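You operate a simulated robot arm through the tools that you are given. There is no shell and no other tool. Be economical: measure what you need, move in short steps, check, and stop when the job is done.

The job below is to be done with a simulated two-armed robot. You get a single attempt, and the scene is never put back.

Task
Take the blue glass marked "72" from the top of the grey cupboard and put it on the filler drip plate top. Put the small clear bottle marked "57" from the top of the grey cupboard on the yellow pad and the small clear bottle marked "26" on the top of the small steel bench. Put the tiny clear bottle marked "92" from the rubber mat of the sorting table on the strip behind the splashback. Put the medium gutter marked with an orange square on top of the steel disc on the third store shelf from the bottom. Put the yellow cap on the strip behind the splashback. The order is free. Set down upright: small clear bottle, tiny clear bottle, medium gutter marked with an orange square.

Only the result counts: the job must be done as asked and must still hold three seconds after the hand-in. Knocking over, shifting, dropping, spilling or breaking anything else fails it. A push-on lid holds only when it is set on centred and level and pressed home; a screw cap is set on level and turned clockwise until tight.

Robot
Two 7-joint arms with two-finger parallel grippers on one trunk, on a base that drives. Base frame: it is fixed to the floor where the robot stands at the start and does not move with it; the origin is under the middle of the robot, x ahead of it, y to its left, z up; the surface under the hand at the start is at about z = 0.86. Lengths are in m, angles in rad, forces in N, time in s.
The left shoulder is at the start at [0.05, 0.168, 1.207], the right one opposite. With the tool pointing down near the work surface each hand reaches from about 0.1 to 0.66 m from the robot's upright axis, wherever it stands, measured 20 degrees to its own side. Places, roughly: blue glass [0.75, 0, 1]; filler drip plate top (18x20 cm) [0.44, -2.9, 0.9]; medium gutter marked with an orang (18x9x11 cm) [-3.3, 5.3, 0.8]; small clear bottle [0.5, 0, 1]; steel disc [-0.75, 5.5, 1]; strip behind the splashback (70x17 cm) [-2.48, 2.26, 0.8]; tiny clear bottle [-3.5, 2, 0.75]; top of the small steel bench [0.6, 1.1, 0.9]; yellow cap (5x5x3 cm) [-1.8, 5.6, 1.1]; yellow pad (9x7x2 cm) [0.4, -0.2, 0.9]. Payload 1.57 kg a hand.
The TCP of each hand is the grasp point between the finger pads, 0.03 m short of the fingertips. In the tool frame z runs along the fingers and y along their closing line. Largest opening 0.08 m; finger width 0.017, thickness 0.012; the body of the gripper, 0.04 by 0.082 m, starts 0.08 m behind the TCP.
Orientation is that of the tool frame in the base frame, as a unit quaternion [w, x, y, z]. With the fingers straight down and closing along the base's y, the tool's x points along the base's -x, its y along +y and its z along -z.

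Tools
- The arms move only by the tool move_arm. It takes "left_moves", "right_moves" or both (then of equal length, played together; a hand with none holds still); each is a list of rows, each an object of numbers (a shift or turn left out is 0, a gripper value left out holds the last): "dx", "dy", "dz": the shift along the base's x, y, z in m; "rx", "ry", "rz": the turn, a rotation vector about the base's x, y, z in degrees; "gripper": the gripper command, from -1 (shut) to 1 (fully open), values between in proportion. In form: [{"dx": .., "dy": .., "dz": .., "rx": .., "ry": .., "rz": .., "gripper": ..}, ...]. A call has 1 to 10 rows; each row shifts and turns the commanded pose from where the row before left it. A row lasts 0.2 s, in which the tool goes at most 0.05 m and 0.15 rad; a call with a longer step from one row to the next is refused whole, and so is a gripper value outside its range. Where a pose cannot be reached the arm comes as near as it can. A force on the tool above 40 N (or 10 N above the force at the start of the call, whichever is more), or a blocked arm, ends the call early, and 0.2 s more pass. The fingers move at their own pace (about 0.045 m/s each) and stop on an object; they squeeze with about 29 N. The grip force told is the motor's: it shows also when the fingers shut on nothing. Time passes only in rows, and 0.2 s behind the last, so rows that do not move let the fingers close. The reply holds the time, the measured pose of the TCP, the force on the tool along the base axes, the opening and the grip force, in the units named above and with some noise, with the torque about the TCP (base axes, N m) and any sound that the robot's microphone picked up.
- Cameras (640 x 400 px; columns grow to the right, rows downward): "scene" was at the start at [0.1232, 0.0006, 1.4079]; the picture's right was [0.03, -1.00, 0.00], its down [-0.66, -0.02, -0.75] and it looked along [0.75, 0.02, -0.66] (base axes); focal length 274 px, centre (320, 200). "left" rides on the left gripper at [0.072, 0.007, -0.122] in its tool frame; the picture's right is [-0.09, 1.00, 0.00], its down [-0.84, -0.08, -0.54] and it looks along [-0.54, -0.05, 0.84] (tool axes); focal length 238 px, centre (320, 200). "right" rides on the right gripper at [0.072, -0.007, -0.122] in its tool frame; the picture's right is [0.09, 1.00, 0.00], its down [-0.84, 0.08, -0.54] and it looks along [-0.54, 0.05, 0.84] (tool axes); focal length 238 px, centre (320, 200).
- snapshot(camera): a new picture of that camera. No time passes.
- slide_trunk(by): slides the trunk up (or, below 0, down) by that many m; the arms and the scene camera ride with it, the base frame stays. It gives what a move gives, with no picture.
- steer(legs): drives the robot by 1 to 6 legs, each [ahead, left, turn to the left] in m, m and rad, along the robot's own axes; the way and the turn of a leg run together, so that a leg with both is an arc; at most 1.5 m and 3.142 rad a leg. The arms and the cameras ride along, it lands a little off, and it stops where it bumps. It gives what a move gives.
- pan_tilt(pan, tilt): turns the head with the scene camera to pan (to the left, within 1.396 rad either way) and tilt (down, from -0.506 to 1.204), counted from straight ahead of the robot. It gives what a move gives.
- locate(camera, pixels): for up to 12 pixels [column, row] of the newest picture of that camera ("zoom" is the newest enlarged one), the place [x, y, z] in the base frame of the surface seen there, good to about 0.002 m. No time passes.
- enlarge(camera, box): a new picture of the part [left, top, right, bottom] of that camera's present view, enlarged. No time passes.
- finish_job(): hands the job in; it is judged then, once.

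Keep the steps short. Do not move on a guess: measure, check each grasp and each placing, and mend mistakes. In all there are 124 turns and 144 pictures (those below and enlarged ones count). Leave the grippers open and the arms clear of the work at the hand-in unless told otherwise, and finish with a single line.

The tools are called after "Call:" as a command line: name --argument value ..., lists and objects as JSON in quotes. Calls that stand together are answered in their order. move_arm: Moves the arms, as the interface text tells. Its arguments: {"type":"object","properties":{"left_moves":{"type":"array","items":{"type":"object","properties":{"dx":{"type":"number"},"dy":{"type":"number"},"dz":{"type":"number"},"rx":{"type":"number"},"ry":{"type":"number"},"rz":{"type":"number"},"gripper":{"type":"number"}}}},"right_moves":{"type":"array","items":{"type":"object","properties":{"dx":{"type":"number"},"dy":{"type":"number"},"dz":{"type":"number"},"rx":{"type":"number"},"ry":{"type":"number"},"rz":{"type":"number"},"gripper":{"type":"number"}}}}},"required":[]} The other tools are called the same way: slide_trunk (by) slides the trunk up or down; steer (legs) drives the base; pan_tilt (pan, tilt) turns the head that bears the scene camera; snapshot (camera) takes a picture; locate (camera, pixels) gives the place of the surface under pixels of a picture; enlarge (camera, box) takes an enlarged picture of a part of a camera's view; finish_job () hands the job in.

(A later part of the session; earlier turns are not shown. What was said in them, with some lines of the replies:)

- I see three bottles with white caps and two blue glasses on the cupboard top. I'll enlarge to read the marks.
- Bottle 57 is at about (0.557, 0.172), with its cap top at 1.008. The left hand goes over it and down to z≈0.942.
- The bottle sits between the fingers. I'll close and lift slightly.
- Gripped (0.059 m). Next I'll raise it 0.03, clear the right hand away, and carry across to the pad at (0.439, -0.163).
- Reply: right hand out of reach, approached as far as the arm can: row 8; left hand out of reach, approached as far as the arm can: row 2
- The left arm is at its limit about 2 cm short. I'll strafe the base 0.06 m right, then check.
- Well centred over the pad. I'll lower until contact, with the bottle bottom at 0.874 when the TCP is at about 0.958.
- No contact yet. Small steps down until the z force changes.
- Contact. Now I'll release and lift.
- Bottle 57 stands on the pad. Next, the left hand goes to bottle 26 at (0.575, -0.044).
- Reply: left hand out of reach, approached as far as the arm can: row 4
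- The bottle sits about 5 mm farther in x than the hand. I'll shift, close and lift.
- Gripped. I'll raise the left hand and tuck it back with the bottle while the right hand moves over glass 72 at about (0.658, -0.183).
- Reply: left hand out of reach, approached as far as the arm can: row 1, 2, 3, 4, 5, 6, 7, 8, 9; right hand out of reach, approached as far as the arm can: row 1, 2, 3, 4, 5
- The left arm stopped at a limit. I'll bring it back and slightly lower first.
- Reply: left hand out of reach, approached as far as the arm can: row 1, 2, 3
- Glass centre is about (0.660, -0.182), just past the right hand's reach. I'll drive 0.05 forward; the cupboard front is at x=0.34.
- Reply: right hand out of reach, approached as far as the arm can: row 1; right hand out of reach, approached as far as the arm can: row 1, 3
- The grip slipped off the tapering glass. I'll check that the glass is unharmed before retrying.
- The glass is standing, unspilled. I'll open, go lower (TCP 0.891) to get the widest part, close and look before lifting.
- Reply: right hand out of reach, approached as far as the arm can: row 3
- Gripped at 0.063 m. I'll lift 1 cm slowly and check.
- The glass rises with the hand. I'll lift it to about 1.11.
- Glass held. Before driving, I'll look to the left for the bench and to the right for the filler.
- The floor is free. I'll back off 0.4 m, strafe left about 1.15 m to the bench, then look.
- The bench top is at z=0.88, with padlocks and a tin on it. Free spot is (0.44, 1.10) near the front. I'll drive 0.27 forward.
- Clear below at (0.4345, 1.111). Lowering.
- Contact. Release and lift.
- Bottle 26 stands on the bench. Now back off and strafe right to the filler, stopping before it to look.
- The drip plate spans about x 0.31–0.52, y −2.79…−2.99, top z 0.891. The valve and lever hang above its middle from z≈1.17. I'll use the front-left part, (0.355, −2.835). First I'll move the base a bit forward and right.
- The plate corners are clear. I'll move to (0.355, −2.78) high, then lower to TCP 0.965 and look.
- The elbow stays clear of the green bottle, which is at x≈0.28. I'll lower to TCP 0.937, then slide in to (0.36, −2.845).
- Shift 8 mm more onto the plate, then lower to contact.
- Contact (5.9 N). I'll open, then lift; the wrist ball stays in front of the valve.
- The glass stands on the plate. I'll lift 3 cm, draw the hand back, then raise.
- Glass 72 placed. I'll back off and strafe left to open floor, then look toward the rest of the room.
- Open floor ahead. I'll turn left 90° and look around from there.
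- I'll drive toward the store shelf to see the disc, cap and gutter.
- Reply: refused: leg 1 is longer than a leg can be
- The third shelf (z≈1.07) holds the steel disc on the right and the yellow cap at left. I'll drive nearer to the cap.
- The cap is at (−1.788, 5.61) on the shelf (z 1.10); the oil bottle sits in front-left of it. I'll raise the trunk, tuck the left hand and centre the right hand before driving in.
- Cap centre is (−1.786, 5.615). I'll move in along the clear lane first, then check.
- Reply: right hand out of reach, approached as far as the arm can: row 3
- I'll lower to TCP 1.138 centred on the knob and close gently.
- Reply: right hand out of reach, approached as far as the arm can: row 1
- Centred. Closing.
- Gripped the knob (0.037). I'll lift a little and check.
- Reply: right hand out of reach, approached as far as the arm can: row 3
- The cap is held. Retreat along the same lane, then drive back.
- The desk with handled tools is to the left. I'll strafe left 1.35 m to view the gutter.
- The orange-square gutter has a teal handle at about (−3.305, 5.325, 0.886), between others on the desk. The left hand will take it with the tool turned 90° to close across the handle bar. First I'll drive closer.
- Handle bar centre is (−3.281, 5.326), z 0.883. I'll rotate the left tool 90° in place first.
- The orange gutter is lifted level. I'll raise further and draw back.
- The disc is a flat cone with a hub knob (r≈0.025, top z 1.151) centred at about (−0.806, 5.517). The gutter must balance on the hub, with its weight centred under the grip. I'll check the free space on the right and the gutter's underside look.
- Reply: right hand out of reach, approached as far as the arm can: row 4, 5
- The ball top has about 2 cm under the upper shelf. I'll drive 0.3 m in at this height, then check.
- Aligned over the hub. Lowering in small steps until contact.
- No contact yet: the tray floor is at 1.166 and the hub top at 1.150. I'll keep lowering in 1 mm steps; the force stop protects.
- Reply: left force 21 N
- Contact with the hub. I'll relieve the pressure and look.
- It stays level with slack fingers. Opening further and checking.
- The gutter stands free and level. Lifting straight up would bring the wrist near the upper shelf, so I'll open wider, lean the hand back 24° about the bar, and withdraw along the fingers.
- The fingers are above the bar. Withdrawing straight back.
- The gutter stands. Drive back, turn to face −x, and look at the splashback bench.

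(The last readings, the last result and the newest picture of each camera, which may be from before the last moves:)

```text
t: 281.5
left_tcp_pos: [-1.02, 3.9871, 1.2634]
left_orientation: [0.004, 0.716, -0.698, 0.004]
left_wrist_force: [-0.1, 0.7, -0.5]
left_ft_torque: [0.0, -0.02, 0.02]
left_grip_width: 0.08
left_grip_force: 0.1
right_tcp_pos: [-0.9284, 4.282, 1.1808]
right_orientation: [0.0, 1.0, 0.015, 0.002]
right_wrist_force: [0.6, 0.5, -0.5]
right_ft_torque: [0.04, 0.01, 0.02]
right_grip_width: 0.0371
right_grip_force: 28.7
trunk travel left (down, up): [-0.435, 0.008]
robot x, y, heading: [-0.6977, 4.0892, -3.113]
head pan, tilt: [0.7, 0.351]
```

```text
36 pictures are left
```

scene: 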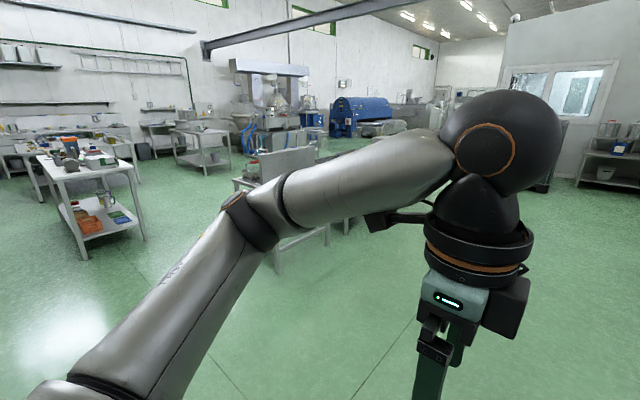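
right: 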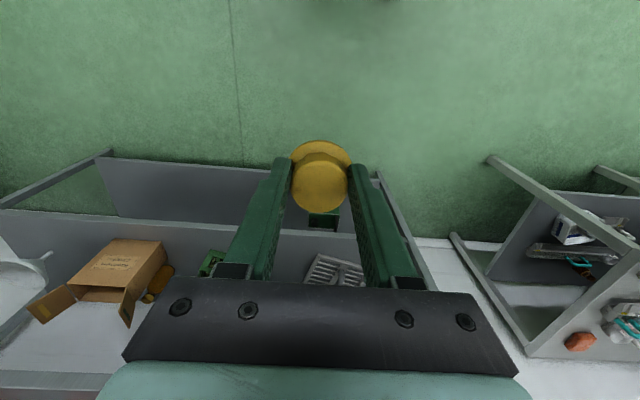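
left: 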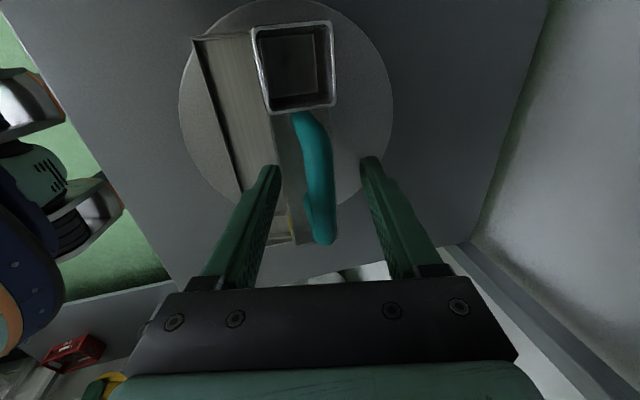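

Call:
move_arm --left_moves '[{"rz": 8.5, "dz": -0.01}, {"rz": 8.5, "dz": -0.01}, {"rz": 8.5, "dz": -0.01}, {"rz": 8.5, "dz": -0.01}, {"rz": 8.5, "dz": -0.01}, {"rz": 8.5, "dz": -0.01}, {"rz": 8.5, "dz": -0.01}, {"rz": 8.5}, {"rz": 8.5}, {"rz": 8.5}]'

Call:
steer --legs '[[1.5, 0, 0], [0.2, 0, 0], [0, 0, 1.543]]'

Call:
pan_tilt --pan 0 --tilt 0.45

Call:
snapshot --camera "scene"

```text
t: 283.7
left_tcp_pos: [-1.0208, 3.9887, 1.1922]
left_orientation: [0.0, 1.0, -0.029, 0.006]
left_wrist_force: [1.0, -0.1, -0.4]
left_ft_torque: [0.01, 0.01, -0.02]
left_grip_width: 0.0801
left_grip_force: 0.1
right_tcp_pos: [-0.9285, 4.2821, 1.1809]
right_orientation: [-0.001, 1.0, 0.015, 0.002]
right_wrist_force: [-0.4, -0.3, -0.5]
right_ft_torque: [-0.03, 0.0, 0.01]
right_grip_width: 0.037
right_grip_force: 28.9
trunk travel left (down, up): [-0.435, 0.008]
robot x, y, heading: [-0.699, 4.0918, -3.115]
head pan, tilt: [0.7, 0.351]
```

```text
t: 296.2
left_tcp_pos: [-2.3038, 3.6982, 1.1925]
left_orientation: [-0.004, 0.73, 0.683, 0.004]
left_wrist_force: [-0.2, -0.1, -0.1]
left_ft_torque: [-0.01, -0.01, -0.03]
left_grip_width: 0.08
left_grip_force: 0.1
right_tcp_pos: [-2.5976, 3.7911, 1.1821]
right_orientation: [-0.001, 0.699, 0.715, 0.001]
right_wrist_force: [0.7, -0.3, 0.0]
right_ft_torque: [-0.02, -0.02, 0.0]
right_grip_width: 0.0371
right_grip_force: 29.4
trunk travel left (down, up): [-0.435, 0.008]
robot x, y, heading: [-2.4084, 4.0156, -1.547]
head pan, tilt: [0.7, 0.351]
```

```text
t: 297.2
left_tcp_pos: [-2.305, 3.6967, 1.1924]
left_orientation: [-0.004, 0.731, 0.682, 0.004]
left_wrist_force: [-0.2, 0.2, 0.6]
left_ft_torque: [0.01, 0.02, 0.0]
left_grip_width: 0.0802
left_grip_force: 0.1
right_tcp_pos: [-2.5987, 3.7898, 1.1806]
right_orientation: [-0.002, 0.699, 0.715, 0.001]
right_wrist_force: [0.3, 0.1, -0.8]
right_ft_torque: [0.02, 0.05, -0.02]
right_grip_width: 0.0372
right_grip_force: 29.3
trunk travel left (down, up): [-0.435, 0.008]
robot x, y, heading: [-2.4018, 4.0176, -1.552]
head pan, tilt: [0.0, 0.45]
```

```text
35 pictures are left
```

scene: 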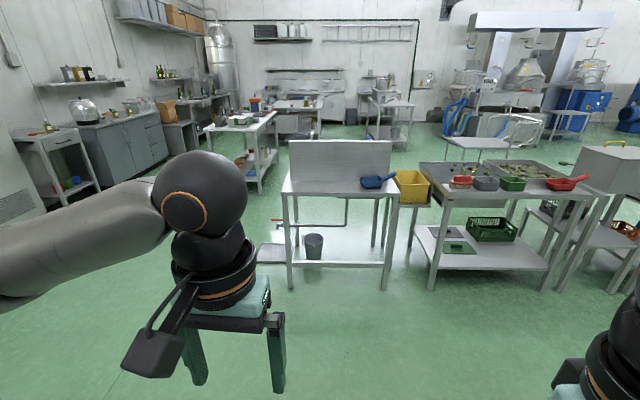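

The strip lies on this side of the splashback, with a blue scoop on its right end. Measuring.

Call:
locate --camera "scene" --pixels '[[283, 193], [398, 193], [330, 188], [340, 181], [290, 181], [340, 160], [340, 142], [362, 182], [440, 190], [600, 190], [460, 182], [500, 175]]'

Call:
enlarge --camera "scene" --box '[410, 150, 630, 210]'

```text
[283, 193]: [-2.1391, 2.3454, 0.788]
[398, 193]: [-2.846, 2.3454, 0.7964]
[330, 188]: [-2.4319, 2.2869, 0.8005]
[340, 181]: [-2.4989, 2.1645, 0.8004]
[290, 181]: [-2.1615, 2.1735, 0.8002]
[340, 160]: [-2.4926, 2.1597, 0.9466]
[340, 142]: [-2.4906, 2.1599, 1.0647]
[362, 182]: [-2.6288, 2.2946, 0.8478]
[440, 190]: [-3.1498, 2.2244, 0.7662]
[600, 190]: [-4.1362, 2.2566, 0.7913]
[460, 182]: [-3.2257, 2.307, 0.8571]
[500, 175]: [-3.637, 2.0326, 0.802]
```

```text
2.91 times, centred on (520, 180) of scene
```

zoom: 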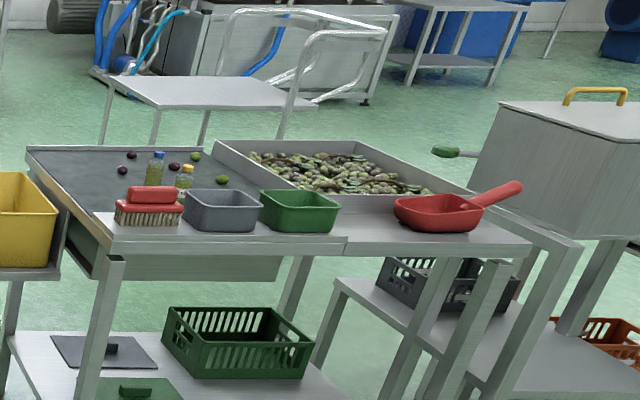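

Strip: x −2.14…−2.85, y 2.165…2.345, z 0.80. I'll drive up to place the cap at about (−2.45, 2.265).

Call:
slide_trunk --by -0.08

Call:
steer --legs '[[0, 0, -0.019], [1.2, 0, 0]]'

Call:
move_arm --right_moves '[{"dx": 0.03, "dy": -0.035}, {"dx": 0.03, "dy": -0.035}, {"dx": 0.03, "dy": -0.035}, {"dx": 0.03, "dy": -0.035}, {"dx": 0.02, "dy": -0.04}, {"dy": -0.045}, {"dy": -0.045}, {"dy": -0.045}, {}]'

Call:
pan_tilt --pan -0.1 --tilt 0.7

Call:
snapshot --camera "scene"

```text
t: 298.4
left_tcp_pos: [-2.3056, 3.6971, 1.1123]
left_orientation: [-0.005, 0.73, 0.683, 0.006]
left_wrist_force: [0.2, 0.8, -0.3]
left_ft_torque: [-0.01, -0.01, -0.02]
left_grip_width: 0.0801
left_grip_force: 0.2
right_tcp_pos: [-2.5981, 3.7907, 1.1013]
right_orientation: [-0.001, 0.7, 0.714, 0.002]
right_wrist_force: [-0.1, -0.8, 0.3]
right_ft_torque: [-0.01, -0.02, -0.03]
right_grip_width: 0.0371
right_grip_force: 28.9
trunk travel left (down, up): [-0.355, 0.088]
robot x, y, heading: [-2.405, 4.0225, -1.548]
head pan, tilt: [0.0, 0.45]
```

```text
t: 304.9
left_tcp_pos: [-2.2835, 2.4816, 1.1117]
left_orientation: [-0.004, 0.729, 0.684, 0.004]
left_wrist_force: [0.0, -0.1, 0.3]
left_ft_torque: [-0.03, 0.02, 0.03]
left_grip_width: 0.0797
left_grip_force: 0.0
right_tcp_pos: [-2.5768, 2.5728, 1.1008]
right_orientation: [-0.001, 0.698, 0.716, 0.002]
right_wrist_force: [0.0, -0.5, -0.5]
right_ft_torque: [0.02, -0.03, 0.0]
right_grip_width: 0.0373
right_grip_force: 28.9
trunk travel left (down, up): [-0.355, 0.088]
robot x, y, heading: [-2.383, 2.7993, -1.539]
head pan, tilt: [0.0, 0.45]
```

```text
t: 306.9
left_tcp_pos: [-2.2826, 2.4829, 1.112]
left_orientation: [-0.004, 0.728, 0.685, 0.005]
left_wrist_force: [0.5, 0.5, 0.5]
left_ft_torque: [0.01, -0.03, -0.02]
left_grip_width: 0.0799
left_grip_force: 0.0
right_tcp_pos: [-2.4391, 2.2584, 1.1017]
right_orientation: [-0.001, 0.696, 0.718, 0.002]
right_wrist_force: [0.3, -0.6, -1.5]
right_ft_torque: [0.0, 0.02, -0.02]
right_grip_width: 0.0373
right_grip_force: 28.8
trunk travel left (down, up): [-0.355, 0.088]
robot x, y, heading: [-2.3824, 2.8016, -1.542]
head pan, tilt: [0.0, 0.45]
```

```text
t: 307.7
left_tcp_pos: [-2.2836, 2.483, 1.1129]
left_orientation: [-0.004, 0.729, 0.684, 0.004]
left_wrist_force: [0.6, -0.4, 0.6]
left_ft_torque: [0.02, -0.01, -0.02]
left_grip_width: 0.0799
left_grip_force: 0.1
right_tcp_pos: [-2.439, 2.2591, 1.1011]
right_orientation: [-0.001, 0.697, 0.717, 0.001]
right_wrist_force: [0.3, 1.1, -0.6]
right_ft_torque: [0.0, 0.0, 0.01]
right_grip_width: 0.0371
right_grip_force: 29.1
trunk travel left (down, up): [-0.355, 0.088]
robot x, y, heading: [-2.384, 2.8069, -1.545]
head pan, tilt: [-0.099, 0.7]
```

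```text
33 pictures are left
```

scene: 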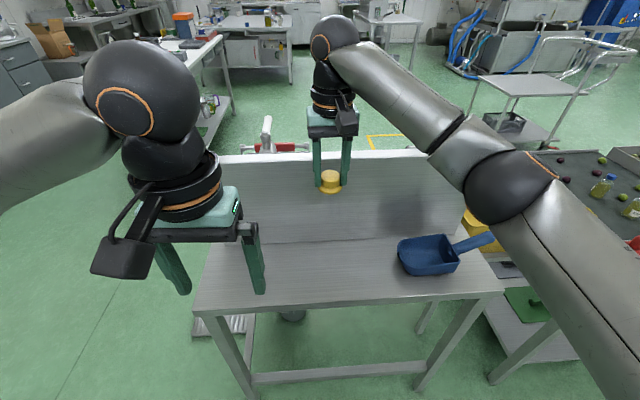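

Lowering the cap onto the strip.

Call:
move_arm --right_moves '[{"dz": -0.045, "dy": 0.004}, {"dz": -0.045}, {"dz": -0.045}, {"dz": -0.045}, {"dz": -0.045}, {"dz": -0.025}, {"dz": -0.006}, {}]'

Call:
snapshot --camera "right"

Call:
move_arm --right_moves '[{"dz": -0.0015}, {"dz": -0.0015}, {"dz": -0.0015}, {}]'

```text
t: 309.5
left_tcp_pos: [-2.2835, 2.482, 1.1127]
left_orientation: [-0.004, 0.729, 0.684, 0.005]
left_wrist_force: [1.5, 0.5, -0.2]
left_ft_torque: [-0.02, 0.0, 0.0]
left_grip_width: 0.0797
left_grip_force: 0.1
right_tcp_pos: [-2.4367, 2.2622, 0.8452]
right_orientation: [-0.001, 0.698, 0.716, 0.001]
right_wrist_force: [-0.1, 0.9, -0.6]
right_ft_torque: [-0.01, 0.02, -0.01]
right_grip_width: 0.0372
right_grip_force: 29.0
trunk travel left (down, up): [-0.355, 0.088]
robot x, y, heading: [-2.3839, 2.8062, -1.541]
head pan, tilt: [-0.099, 0.7]
```

```text
32 pictures are left
```

right: 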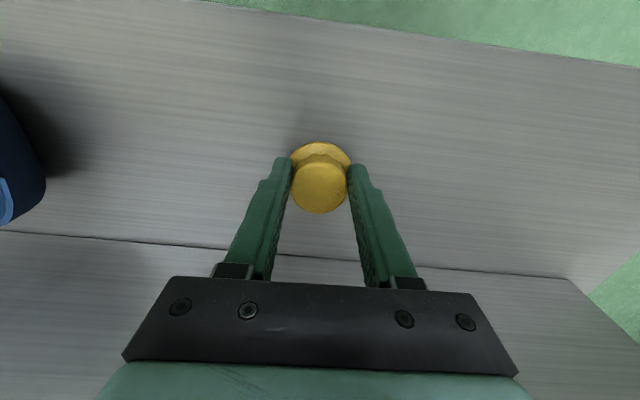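

```text
t: 310.5
left_tcp_pos: [-2.2828, 2.4822, 1.1128]
left_orientation: [-0.005, 0.729, 0.685, 0.005]
left_wrist_force: [-0.1, -0.3, -0.2]
left_ft_torque: [-0.01, 0.02, 0.0]
left_grip_width: 0.0799
left_grip_force: 0.1
right_tcp_pos: [-2.4365, 2.2617, 0.8404]
right_orientation: [-0.001, 0.697, 0.717, 0.001]
right_wrist_force: [0.1, 0.3, 0.5]
right_ft_torque: [0.02, -0.02, 0.01]
right_grip_width: 0.0372
right_grip_force: 29.5
trunk travel left (down, up): [-0.355, 0.088]
robot x, y, heading: [-2.3832, 2.8029, -1.543]
head pan, tilt: [-0.099, 0.7]
```

Call:
move_arm --right_moves '[{"dz": -0.001}, {"dz": -0.001}, {"dz": -0.001}, {}]'

```text
t: 311.5
left_tcp_pos: [-2.2829, 2.482, 1.1127]
left_orientation: [-0.004, 0.729, 0.685, 0.004]
left_wrist_force: [0.0, -0.7, 0.1]
left_ft_torque: [0.02, 0.04, -0.01]
left_grip_width: 0.08
left_grip_force: 0.1
right_tcp_pos: [-2.4368, 2.2619, 0.8399]
right_orientation: [0.002, 0.696, 0.718, 0.001]
right_wrist_force: [-0.6, -1.8, 17.3]
right_ft_torque: [0.21, 0.03, 0.01]
right_grip_width: 0.0372
right_grip_force: 28.3
trunk travel left (down, up): [-0.355, 0.088]
robot x, y, heading: [-2.3821, 2.8015, -1.549]
head pan, tilt: [-0.099, 0.7]
```

Contact. Ease off, release, rise.

Call:
move_arm --right_moves '[{"dz": 0.0015}, {"gripper": -0.3}, {"gripper": 1}, {}, {"dz": 0.03}, {"dz": 0.045}, {"dz": 0.045}, {"dz": 0.045}, {"dz": 0.045}, {"dz": 0.04}]'

Call:
snapshot --camera "right"

```text
t: 313.7
left_tcp_pos: [-2.2829, 2.4828, 1.1127]
left_orientation: [-0.004, 0.729, 0.685, 0.004]
left_wrist_force: [-0.1, 0.1, -1.4]
left_ft_torque: [0.01, 0.01, -0.01]
left_grip_width: 0.08
left_grip_force: 0.1
right_tcp_pos: [-2.4393, 2.2621, 1.0879]
right_orientation: [-0.003, 0.698, 0.716, 0.001]
right_wrist_force: [0.4, -0.4, -0.5]
right_ft_torque: [-0.01, 0.0, -0.02]
right_grip_width: 0.0803
right_grip_force: 0.1
trunk travel left (down, up): [-0.355, 0.088]
robot x, y, heading: [-2.3837, 2.8032, -1.543]
head pan, tilt: [-0.099, 0.7]
```

```text
31 pictures are left
```

right: 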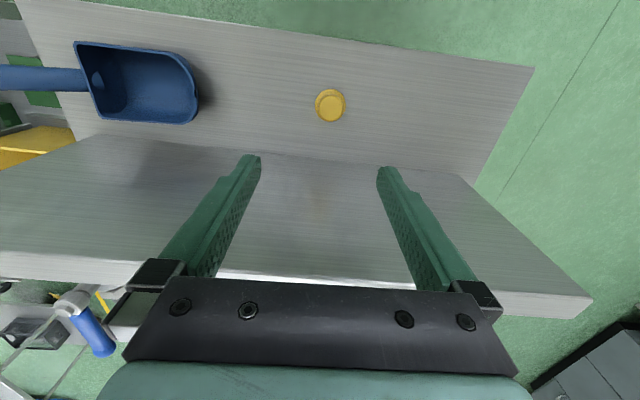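

Cap placed. Back off and strafe right to the sorting table to look at the tiny bottles.

Call:
steer --legs '[[-0.3, 0, 0], [0, -0.9, 0]]'

Call:
pan_tilt --pan -0.1 --tilt 0.6

Call:
snapshot --camera "scene"

```text
t: 323.7
left_tcp_pos: [-3.2157, 2.7604, 1.1123]
left_orientation: [-0.004, 0.735, 0.678, 0.005]
left_wrist_force: [0.3, 0.0, 0.0]
left_ft_torque: [0.0, 0.02, 0.02]
left_grip_width: 0.0801
left_grip_force: 0.0
right_tcp_pos: [-3.3769, 2.5435, 1.0878]
right_orientation: [-0.001, 0.704, 0.711, 0.001]
right_wrist_force: [-0.7, 0.3, -1.0]
right_ft_torque: [0.02, 0.01, -0.02]
right_grip_width: 0.0799
right_grip_force: 0.2
trunk travel left (down, up): [-0.355, 0.088]
robot x, y, heading: [-3.3113, 3.0852, -1.561]
head pan, tilt: [-0.099, 0.7]
```

```text
t: 324.4
left_tcp_pos: [-3.217, 2.7611, 1.1126]
left_orientation: [-0.003, 0.736, 0.677, 0.005]
left_wrist_force: [0.0, 0.4, 0.4]
left_ft_torque: [-0.01, -0.02, 0.0]
left_grip_width: 0.0801
left_grip_force: 0.2
right_tcp_pos: [-3.3775, 2.5428, 1.0883]
right_orientation: [-0.001, 0.705, 0.709, 0.001]
right_wrist_force: [0.1, 0.6, 0.2]
right_ft_torque: [-0.01, -0.01, -0.02]
right_grip_width: 0.0799
right_grip_force: 0.0
trunk travel left (down, up): [-0.355, 0.088]
robot x, y, heading: [-3.311, 3.0867, -1.563]
head pan, tilt: [-0.099, 0.6]
```

```text
30 pictures are left
```

scene: 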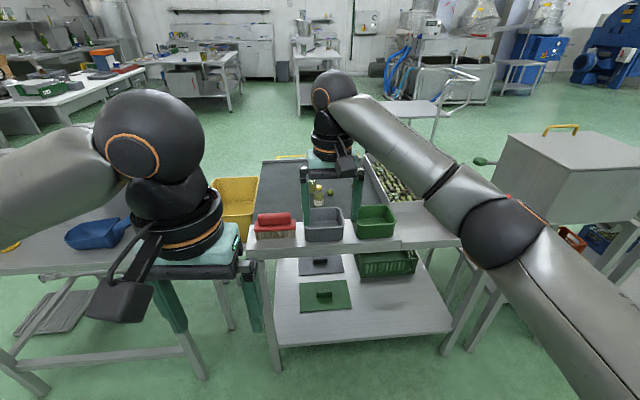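

Call:
move_arm --right_moves '[{"dx": -0.03, "dy": 0.035}, {"dx": -0.03, "dy": 0.035}, {"dx": -0.03, "dy": 0.035}, {"dx": -0.03, "dy": 0.035}, {}]'

Call:
enlarge --camera "scene" --box '[240, 140, 400, 250]'

Call:
locate --camera "zoom" --pixels '[[300, 150], [300, 200], [290, 210], [315, 190], [320, 230], [320, 250], [130, 330], [350, 320], [120, 380], [300, 300], [230, 270], [90, 200]]'

```text
t: 325.6
left_tcp_pos: [-3.2161, 2.761, 1.114]
left_orientation: [-0.005, 0.735, 0.678, 0.004]
left_wrist_force: [0.5, 0.2, -0.1]
left_ft_torque: [-0.02, 0.02, -0.02]
left_grip_width: 0.0802
left_grip_force: 0.0
right_tcp_pos: [-3.4953, 2.6828, 1.0861]
right_orientation: [-0.002, 0.705, 0.709, 0.002]
right_wrist_force: [0.4, -1.6, 0.7]
right_ft_torque: [0.03, 0.01, -0.03]
right_grip_width: 0.0801
right_grip_force: 0.0
trunk travel left (down, up): [-0.355, 0.088]
robot x, y, heading: [-3.3067, 3.0844, -1.564]
head pan, tilt: [-0.099, 0.6]
```

```text
3.64 times, centred on (320, 195) of scene
```

zoom: 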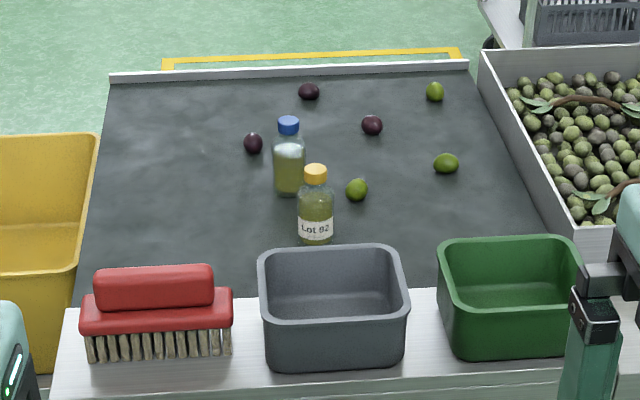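

```text
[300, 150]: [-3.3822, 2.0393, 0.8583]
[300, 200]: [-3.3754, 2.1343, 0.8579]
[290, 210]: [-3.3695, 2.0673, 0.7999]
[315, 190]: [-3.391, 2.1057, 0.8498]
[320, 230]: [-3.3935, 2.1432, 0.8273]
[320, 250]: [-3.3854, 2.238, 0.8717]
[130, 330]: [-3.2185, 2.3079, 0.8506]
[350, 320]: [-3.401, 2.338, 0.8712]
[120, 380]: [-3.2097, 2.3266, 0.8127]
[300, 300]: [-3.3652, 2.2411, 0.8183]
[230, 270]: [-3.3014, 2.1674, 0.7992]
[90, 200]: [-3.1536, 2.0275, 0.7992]
```

Call:
locate --camera "zoom" --pixels '[[315, 170], [315, 178], [301, 215], [316, 215], [331, 215], [316, 242], [289, 122], [330, 255], [289, 170], [280, 252]]'

```text
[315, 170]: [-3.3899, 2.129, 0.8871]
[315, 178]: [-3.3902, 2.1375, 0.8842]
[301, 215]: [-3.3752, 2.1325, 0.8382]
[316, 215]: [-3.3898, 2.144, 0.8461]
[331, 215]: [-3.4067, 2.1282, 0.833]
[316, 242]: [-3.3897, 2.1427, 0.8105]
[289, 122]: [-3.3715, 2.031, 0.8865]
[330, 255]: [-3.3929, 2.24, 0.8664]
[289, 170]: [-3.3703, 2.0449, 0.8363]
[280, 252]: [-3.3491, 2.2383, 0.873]
```

Bottle 92 (yellow cap) is at (−3.390, 2.126), top 0.888, mat 0.80. I'll drive closer and bring the right hand above it.

Call:
steer --legs '[[0.41, 0, 0]]'

Call:
move_arm --right_moves '[{"dx": 0.03, "dy": -0.035}, {"dx": 0.03, "dy": -0.035}, {"dx": 0.03, "dy": -0.035}, {"dx": 0.015, "dy": -0.03}, {"dz": -0.04}, {"dz": -0.04}, {}]'

Call:
snapshot --camera "right"

Call:
snapshot --camera "scene"

```text
t: 328.1
left_tcp_pos: [-3.2134, 2.356, 1.1132]
left_orientation: [-0.004, 0.736, 0.677, 0.005]
left_wrist_force: [0.1, -0.1, 0.8]
left_ft_torque: [0.01, -0.02, 0.01]
left_grip_width: 0.0799
left_grip_force: 0.2
right_tcp_pos: [-3.4921, 2.2778, 1.0865]
right_orientation: [-0.002, 0.705, 0.71, 0.001]
right_wrist_force: [0.3, -0.4, -0.2]
right_ft_torque: [0.01, 0.02, -0.04]
right_grip_width: 0.08
right_grip_force: 0.0
trunk travel left (down, up): [-0.355, 0.088]
robot x, y, heading: [-3.3073, 2.6779, -1.567]
head pan, tilt: [-0.099, 0.6]
```

```text
t: 329.7
left_tcp_pos: [-3.2144, 2.3564, 1.1127]
left_orientation: [-0.004, 0.736, 0.677, 0.004]
left_wrist_force: [-0.2, 0.0, -0.3]
left_ft_torque: [-0.02, -0.03, -0.01]
left_grip_width: 0.0799
left_grip_force: 0.1
right_tcp_pos: [-3.3861, 2.1425, 1.0049]
right_orientation: [-0.002, 0.704, 0.71, 0.001]
right_wrist_force: [0.2, 1.0, -0.4]
right_ft_torque: [0.0, 0.0, -0.03]
right_grip_width: 0.0798
right_grip_force: 0.0
trunk travel left (down, up): [-0.355, 0.088]
robot x, y, heading: [-3.3063, 2.6833, -1.563]
head pan, tilt: [-0.099, 0.6]
```

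```text
28 pictures are left
```

right: 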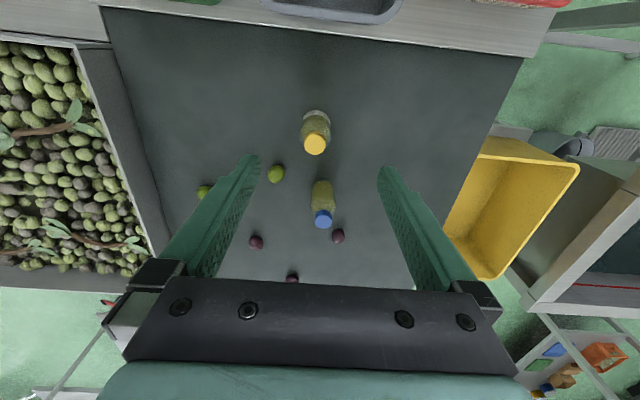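

```text
27 pictures are left
```

scene: 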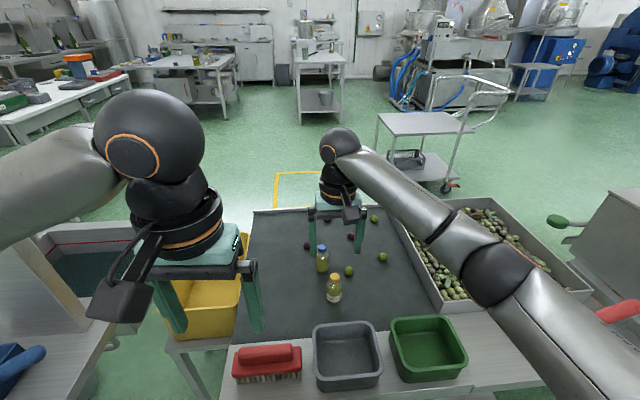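

Call:
locate --camera "right" --pixels '[[315, 145], [302, 130], [328, 130], [315, 115], [275, 174], [203, 190], [323, 220], [335, 236]]'

Call:
locate --camera "scene" --pixels '[[334, 277], [327, 292], [341, 292], [334, 298], [349, 271]]'

```text
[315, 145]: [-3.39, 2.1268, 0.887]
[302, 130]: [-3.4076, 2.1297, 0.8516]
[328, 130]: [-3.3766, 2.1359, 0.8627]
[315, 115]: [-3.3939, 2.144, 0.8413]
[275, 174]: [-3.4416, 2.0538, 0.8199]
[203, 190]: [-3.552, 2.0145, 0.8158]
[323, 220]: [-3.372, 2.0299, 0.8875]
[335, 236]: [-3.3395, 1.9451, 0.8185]
```

```text
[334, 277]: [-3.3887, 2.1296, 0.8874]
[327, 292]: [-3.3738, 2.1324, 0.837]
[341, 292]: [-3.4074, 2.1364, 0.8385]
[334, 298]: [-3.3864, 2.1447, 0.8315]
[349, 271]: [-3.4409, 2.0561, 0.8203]
```

Call:
move_arm --right_moves '[{"dx": -0.005, "dy": -0.015}, {"dz": -0.045}, {"dz": -0.045}, {"dz": -0.045}, {"dz": -0.027}, {}]'

Call:
snapshot --camera "right"

```text
t: 331.1
left_tcp_pos: [-3.2132, 2.3575, 1.1117]
left_orientation: [-0.004, 0.736, 0.676, 0.004]
left_wrist_force: [0.0, -0.8, 0.5]
left_ft_torque: [0.02, -0.03, 0.01]
left_grip_width: 0.0798
left_grip_force: 0.0
right_tcp_pos: [-3.3918, 2.1263, 0.8431]
right_orientation: [-0.001, 0.705, 0.709, 0.001]
right_wrist_force: [-0.3, -0.3, 0.0]
right_ft_torque: [0.0, 0.02, 0.0]
right_grip_width: 0.0798
right_grip_force: 0.0
trunk travel left (down, up): [-0.355, 0.088]
robot x, y, heading: [-3.3095, 2.6782, -1.564]
head pan, tilt: [-0.099, 0.6]
```

```text
26 pictures are left
```

right: 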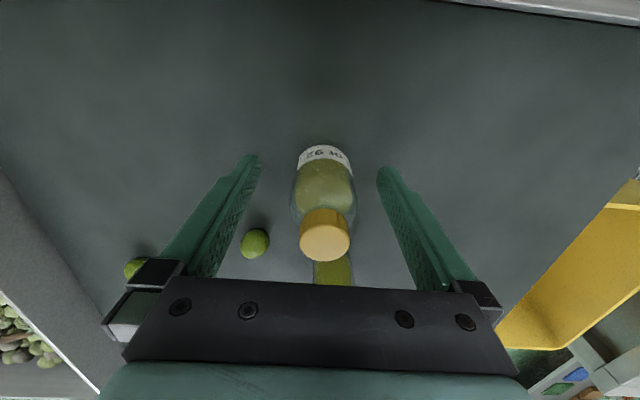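

Centred; closing and lifting.

Call:
move_arm --right_moves '[{"gripper": 0}, {"gripper": -0.6}, {"gripper": -1}, {}, {}, {"dz": 0.02}, {"dz": 0.04}, {"dz": 0.045}, {"dz": 0.045}, {"dz": 0.045}]'

Call:
snapshot --camera "right"

```text
t: 333.3
left_tcp_pos: [-3.2127, 2.3578, 1.1129]
left_orientation: [-0.004, 0.736, 0.677, 0.004]
left_wrist_force: [0.3, 0.0, -0.3]
left_ft_torque: [0.0, -0.02, -0.01]
left_grip_width: 0.0801
left_grip_force: 0.1
right_tcp_pos: [-3.3921, 2.1288, 1.0375]
right_orientation: [-0.002, 0.705, 0.709, 0.001]
right_wrist_force: [0.6, 0.2, -1.3]
right_ft_torque: [0.01, 0.03, -0.01]
right_grip_width: 0.0366
right_grip_force: 29.2
trunk travel left (down, up): [-0.355, 0.088]
robot x, y, heading: [-3.3072, 2.6805, -1.564]
head pan, tilt: [-0.099, 0.6]
```

```text
25 pictures are left
```

right: 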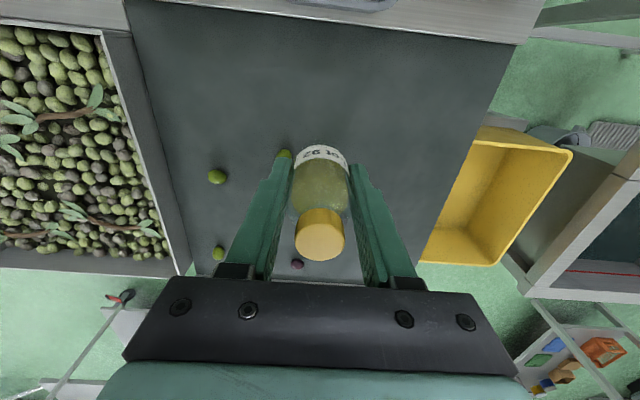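

Bottle 92 held. Back off 0.25 and strafe left to the strip.

Call:
steer --legs '[[-0.25, 0, 0], [0, 1.09, 0]]'

Call:
pan_tilt --pan -0.1 --tilt 0.75

Call:
snapshot --camera "scene"

Call:
locate --camera "scene" --pixels '[[320, 320], [320, 290], [320, 260], [400, 300]]'

```text
t: 344.6
left_tcp_pos: [-2.1321, 2.6201, 1.1134]
left_orientation: [-0.004, 0.737, 0.676, 0.005]
left_wrist_force: [0.2, 0.0, 0.2]
left_ft_torque: [0.04, 0.01, 0.0]
left_grip_width: 0.0803
left_grip_force: 0.0
right_tcp_pos: [-2.3107, 2.3919, 1.035]
right_orientation: [-0.001, 0.705, 0.709, 0.001]
right_wrist_force: [0.2, -0.1, -0.9]
right_ft_torque: [-0.03, 0.01, -0.01]
right_grip_width: 0.0365
right_grip_force: 29.0
trunk travel left (down, up): [-0.355, 0.088]
robot x, y, heading: [-2.2251, 2.9452, -1.562]
head pan, tilt: [-0.099, 0.6]
```

```text
t: 345.3
left_tcp_pos: [-2.1325, 2.6191, 1.1131]
left_orientation: [-0.004, 0.737, 0.676, 0.005]
left_wrist_force: [1.2, -0.4, -0.2]
left_ft_torque: [0.0, 0.01, 0.0]
left_grip_width: 0.08
left_grip_force: 0.0
right_tcp_pos: [-2.3115, 2.3927, 1.0359]
right_orientation: [-0.001, 0.706, 0.708, 0.001]
right_wrist_force: [-0.1, -0.1, -1.0]
right_ft_torque: [0.01, 0.03, 0.04]
right_grip_width: 0.0364
right_grip_force: 29.4
trunk travel left (down, up): [-0.355, 0.088]
robot x, y, heading: [-2.2225, 2.9414, -1.56]
head pan, tilt: [-0.099, 0.75]
```

```text
24 pictures are left
```

scene: 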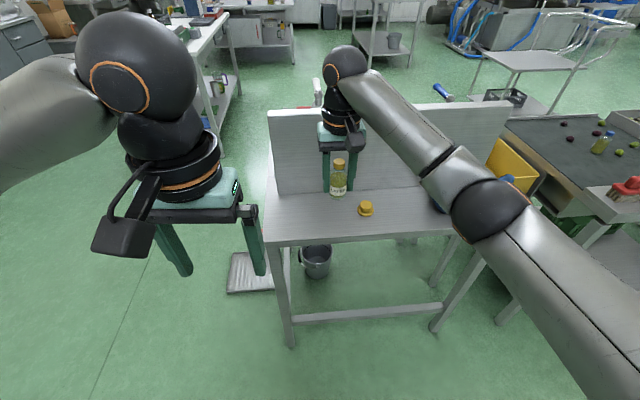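

```text
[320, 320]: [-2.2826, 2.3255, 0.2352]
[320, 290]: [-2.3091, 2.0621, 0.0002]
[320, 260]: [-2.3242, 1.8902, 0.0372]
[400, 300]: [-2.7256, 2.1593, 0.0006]
```

Call:
steer --legs '[[0.12, 0, 0]]'

Call:
move_arm --right_moves '[{"dy": -0.008}, {"dz": -0.045}, {"dz": -0.045}, {"dz": -0.045}, {"dz": -0.04}, {"dz": -0.008}, {}]'

Call:
snapshot --camera "right"

```text
t: 346.5
left_tcp_pos: [-2.1313, 2.4989, 1.1118]
left_orientation: [-0.003, 0.737, 0.676, 0.004]
left_wrist_force: [0.7, -0.3, -0.5]
left_ft_torque: [0.01, 0.02, 0.01]
left_grip_width: 0.08
left_grip_force: 0.0
right_tcp_pos: [-2.3101, 2.2718, 1.0363]
right_orientation: [-0.002, 0.706, 0.708, 0.002]
right_wrist_force: [-0.4, 0.0, -1.7]
right_ft_torque: [0.02, 0.01, 0.01]
right_grip_width: 0.0367
right_grip_force: 28.8
trunk travel left (down, up): [-0.355, 0.088]
robot x, y, heading: [-2.2253, 2.8236, -1.564]
head pan, tilt: [-0.099, 0.75]
```

```text
t: 348.1
left_tcp_pos: [-2.1319, 2.5005, 1.112]
left_orientation: [-0.004, 0.737, 0.676, 0.005]
left_wrist_force: [0.2, 0.1, 0.2]
left_ft_torque: [-0.01, -0.04, -0.01]
left_grip_width: 0.0802
left_grip_force: 0.1
right_tcp_pos: [-2.3089, 2.2647, 0.8511]
right_orientation: [-0.001, 0.705, 0.709, 0.001]
right_wrist_force: [0.4, 0.0, -0.6]
right_ft_torque: [0.0, 0.02, -0.02]
right_grip_width: 0.0366
right_grip_force: 28.4
trunk travel left (down, up): [-0.355, 0.088]
robot x, y, heading: [-2.2253, 2.8226, -1.568]
head pan, tilt: [-0.099, 0.75]
```

```text
23 pictures are left
```

right: 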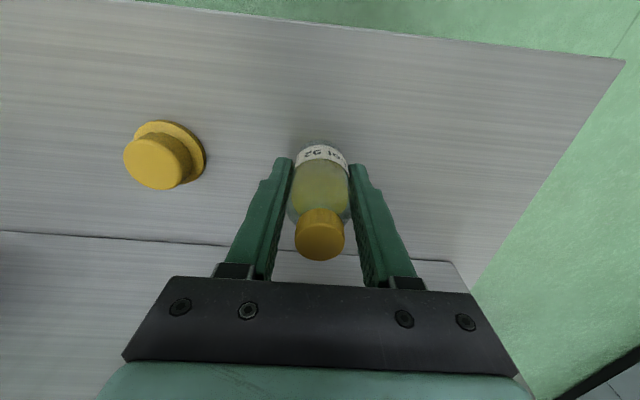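

Over the strip, clear of the cap. Lowering to contact (expected TCP ≈0.843).

Call:
move_arm --right_moves '[{"dz": -0.003}, {"dz": -0.002}, {"dz": -0.001}, {"dz": -0.001}, {}]'

```text
t: 349.3
left_tcp_pos: [-2.1313, 2.5001, 1.1129]
left_orientation: [-0.004, 0.736, 0.676, 0.004]
left_wrist_force: [0.0, 0.8, -0.4]
left_ft_torque: [0.04, 0.01, 0.01]
left_grip_width: 0.0802
left_grip_force: 0.1
right_tcp_pos: [-2.3108, 2.2638, 0.845]
right_orientation: [0.0, 0.706, 0.708, 0.001]
right_wrist_force: [0.0, -0.4, -0.6]
right_ft_torque: [-0.01, 0.02, -0.02]
right_grip_width: 0.0366
right_grip_force: 28.6
trunk travel left (down, up): [-0.355, 0.088]
robot x, y, heading: [-2.2257, 2.8275, -1.57]
head pan, tilt: [-0.099, 0.75]
```

Call:
move_arm --right_moves '[{"dz": -0.001}, {"dz": -0.001}, {}]'

```text
t: 350.1
left_tcp_pos: [-2.1304, 2.4992, 1.1125]
left_orientation: [-0.005, 0.737, 0.676, 0.005]
left_wrist_force: [-1.2, -0.7, -0.4]
left_ft_torque: [0.01, -0.02, 0.0]
left_grip_width: 0.0799
left_grip_force: 0.1
right_tcp_pos: [-2.312, 2.263, 0.8443]
right_orientation: [-0.001, 0.706, 0.708, 0.001]
right_wrist_force: [-0.2, -0.2, -1.5]
right_ft_torque: [0.03, 0.02, 0.03]
right_grip_width: 0.0363
right_grip_force: 29.0
trunk travel left (down, up): [-0.355, 0.088]
robot x, y, heading: [-2.2269, 2.8235, -1.565]
head pan, tilt: [-0.099, 0.75]
```

Call:
move_arm --right_moves '[{"dz": -0.001}, {"dz": -0.001}, {}]'

```text
t: 350.9
left_tcp_pos: [-2.1313, 2.4996, 1.1125]
left_orientation: [-0.003, 0.736, 0.676, 0.004]
left_wrist_force: [0.2, 0.3, 0.8]
left_ft_torque: [-0.02, 0.03, 0.01]
left_grip_width: 0.0801
left_grip_force: 0.0
right_tcp_pos: [-2.3106, 2.2629, 0.8427]
right_orientation: [-0.002, 0.705, 0.709, 0.001]
right_wrist_force: [-0.1, -0.6, 1.7]
right_ft_torque: [0.03, 0.01, 0.03]
right_grip_width: 0.0367
right_grip_force: 28.8
trunk travel left (down, up): [-0.355, 0.088]
robot x, y, heading: [-2.224, 2.8255, -1.569]
head pan, tilt: [-0.099, 0.75]
```

Touching. Release gently and rise.

Call:
move_arm --right_moves '[{"gripper": 0}, {"gripper": 1}, {}, {"dz": 0.03}, {"dz": 0.045}, {"dz": 0.045}, {"dz": 0.045}, {"dz": 0.04}, {"dy": 0.03}, {"dy": 0.04}]'

Call:
steer --legs '[[-0.3, 0, 0]]'

Call:
snapshot --camera "scene"

```text
t: 353.1
left_tcp_pos: [-2.1294, 2.5003, 1.1121]
left_orientation: [-0.003, 0.737, 0.675, 0.004]
left_wrist_force: [-0.4, 0.3, -0.1]
left_ft_torque: [0.01, 0.02, -0.04]
left_grip_width: 0.0801
left_grip_force: 0.1
right_tcp_pos: [-2.3098, 2.3345, 1.0462]
right_orientation: [-0.002, 0.707, 0.708, 0.001]
right_wrist_force: [-0.7, 0.6, 0.7]
right_ft_torque: [0.01, -0.02, 0.02]
right_grip_width: 0.0798
right_grip_force: 0.0
trunk travel left (down, up): [-0.355, 0.088]
robot x, y, heading: [-2.2262, 2.8232, -1.57]
head pan, tilt: [-0.099, 0.75]
```

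```text
t: 355.1
left_tcp_pos: [-2.1327, 2.7975, 1.1134]
left_orientation: [-0.004, 0.736, 0.677, 0.004]
left_wrist_force: [-0.5, 0.7, 0.0]
left_ft_torque: [0.0, 0.0, -0.02]
left_grip_width: 0.0797
left_grip_force: 0.1
right_tcp_pos: [-2.3123, 2.6309, 1.0465]
right_orientation: [-0.001, 0.705, 0.709, 0.001]
right_wrist_force: [0.6, -0.7, 0.9]
right_ft_torque: [-0.02, -0.03, 0.0]
right_grip_width: 0.0801
right_grip_force: 0.0
trunk travel left (down, up): [-0.355, 0.088]
robot x, y, heading: [-2.2223, 3.1201, -1.564]
head pan, tilt: [-0.099, 0.75]
```

```text
22 pictures are left
5 turns are left
```

scene: 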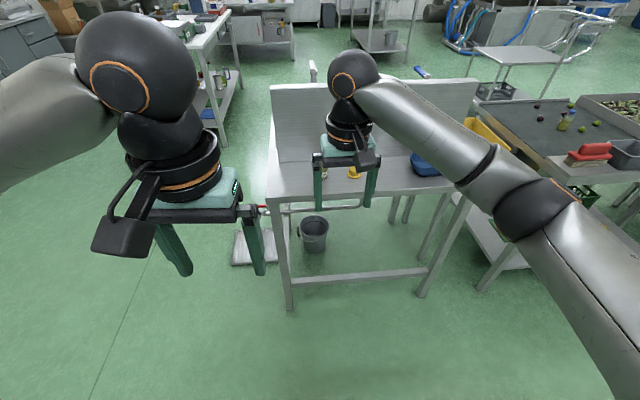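

Call:
enlarge --camera "scene" --box '[300, 140, 400, 210]'

```text
5.71 times, centred on (350, 175) of scene
4 turns are left
```

zoom: 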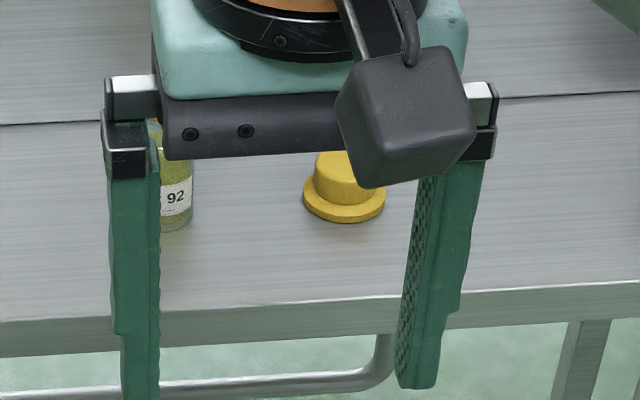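

Bottle 92 stands upright on the strip with the cap beside it. The grippers are open and the arms are clear, so I'm handing in.

Call:
finish_job

```text
The job is handed in.
```

All six items were set in their places and looked right at the last check of each; the orange-square gutter rests level on the steel disc's small centre hub.
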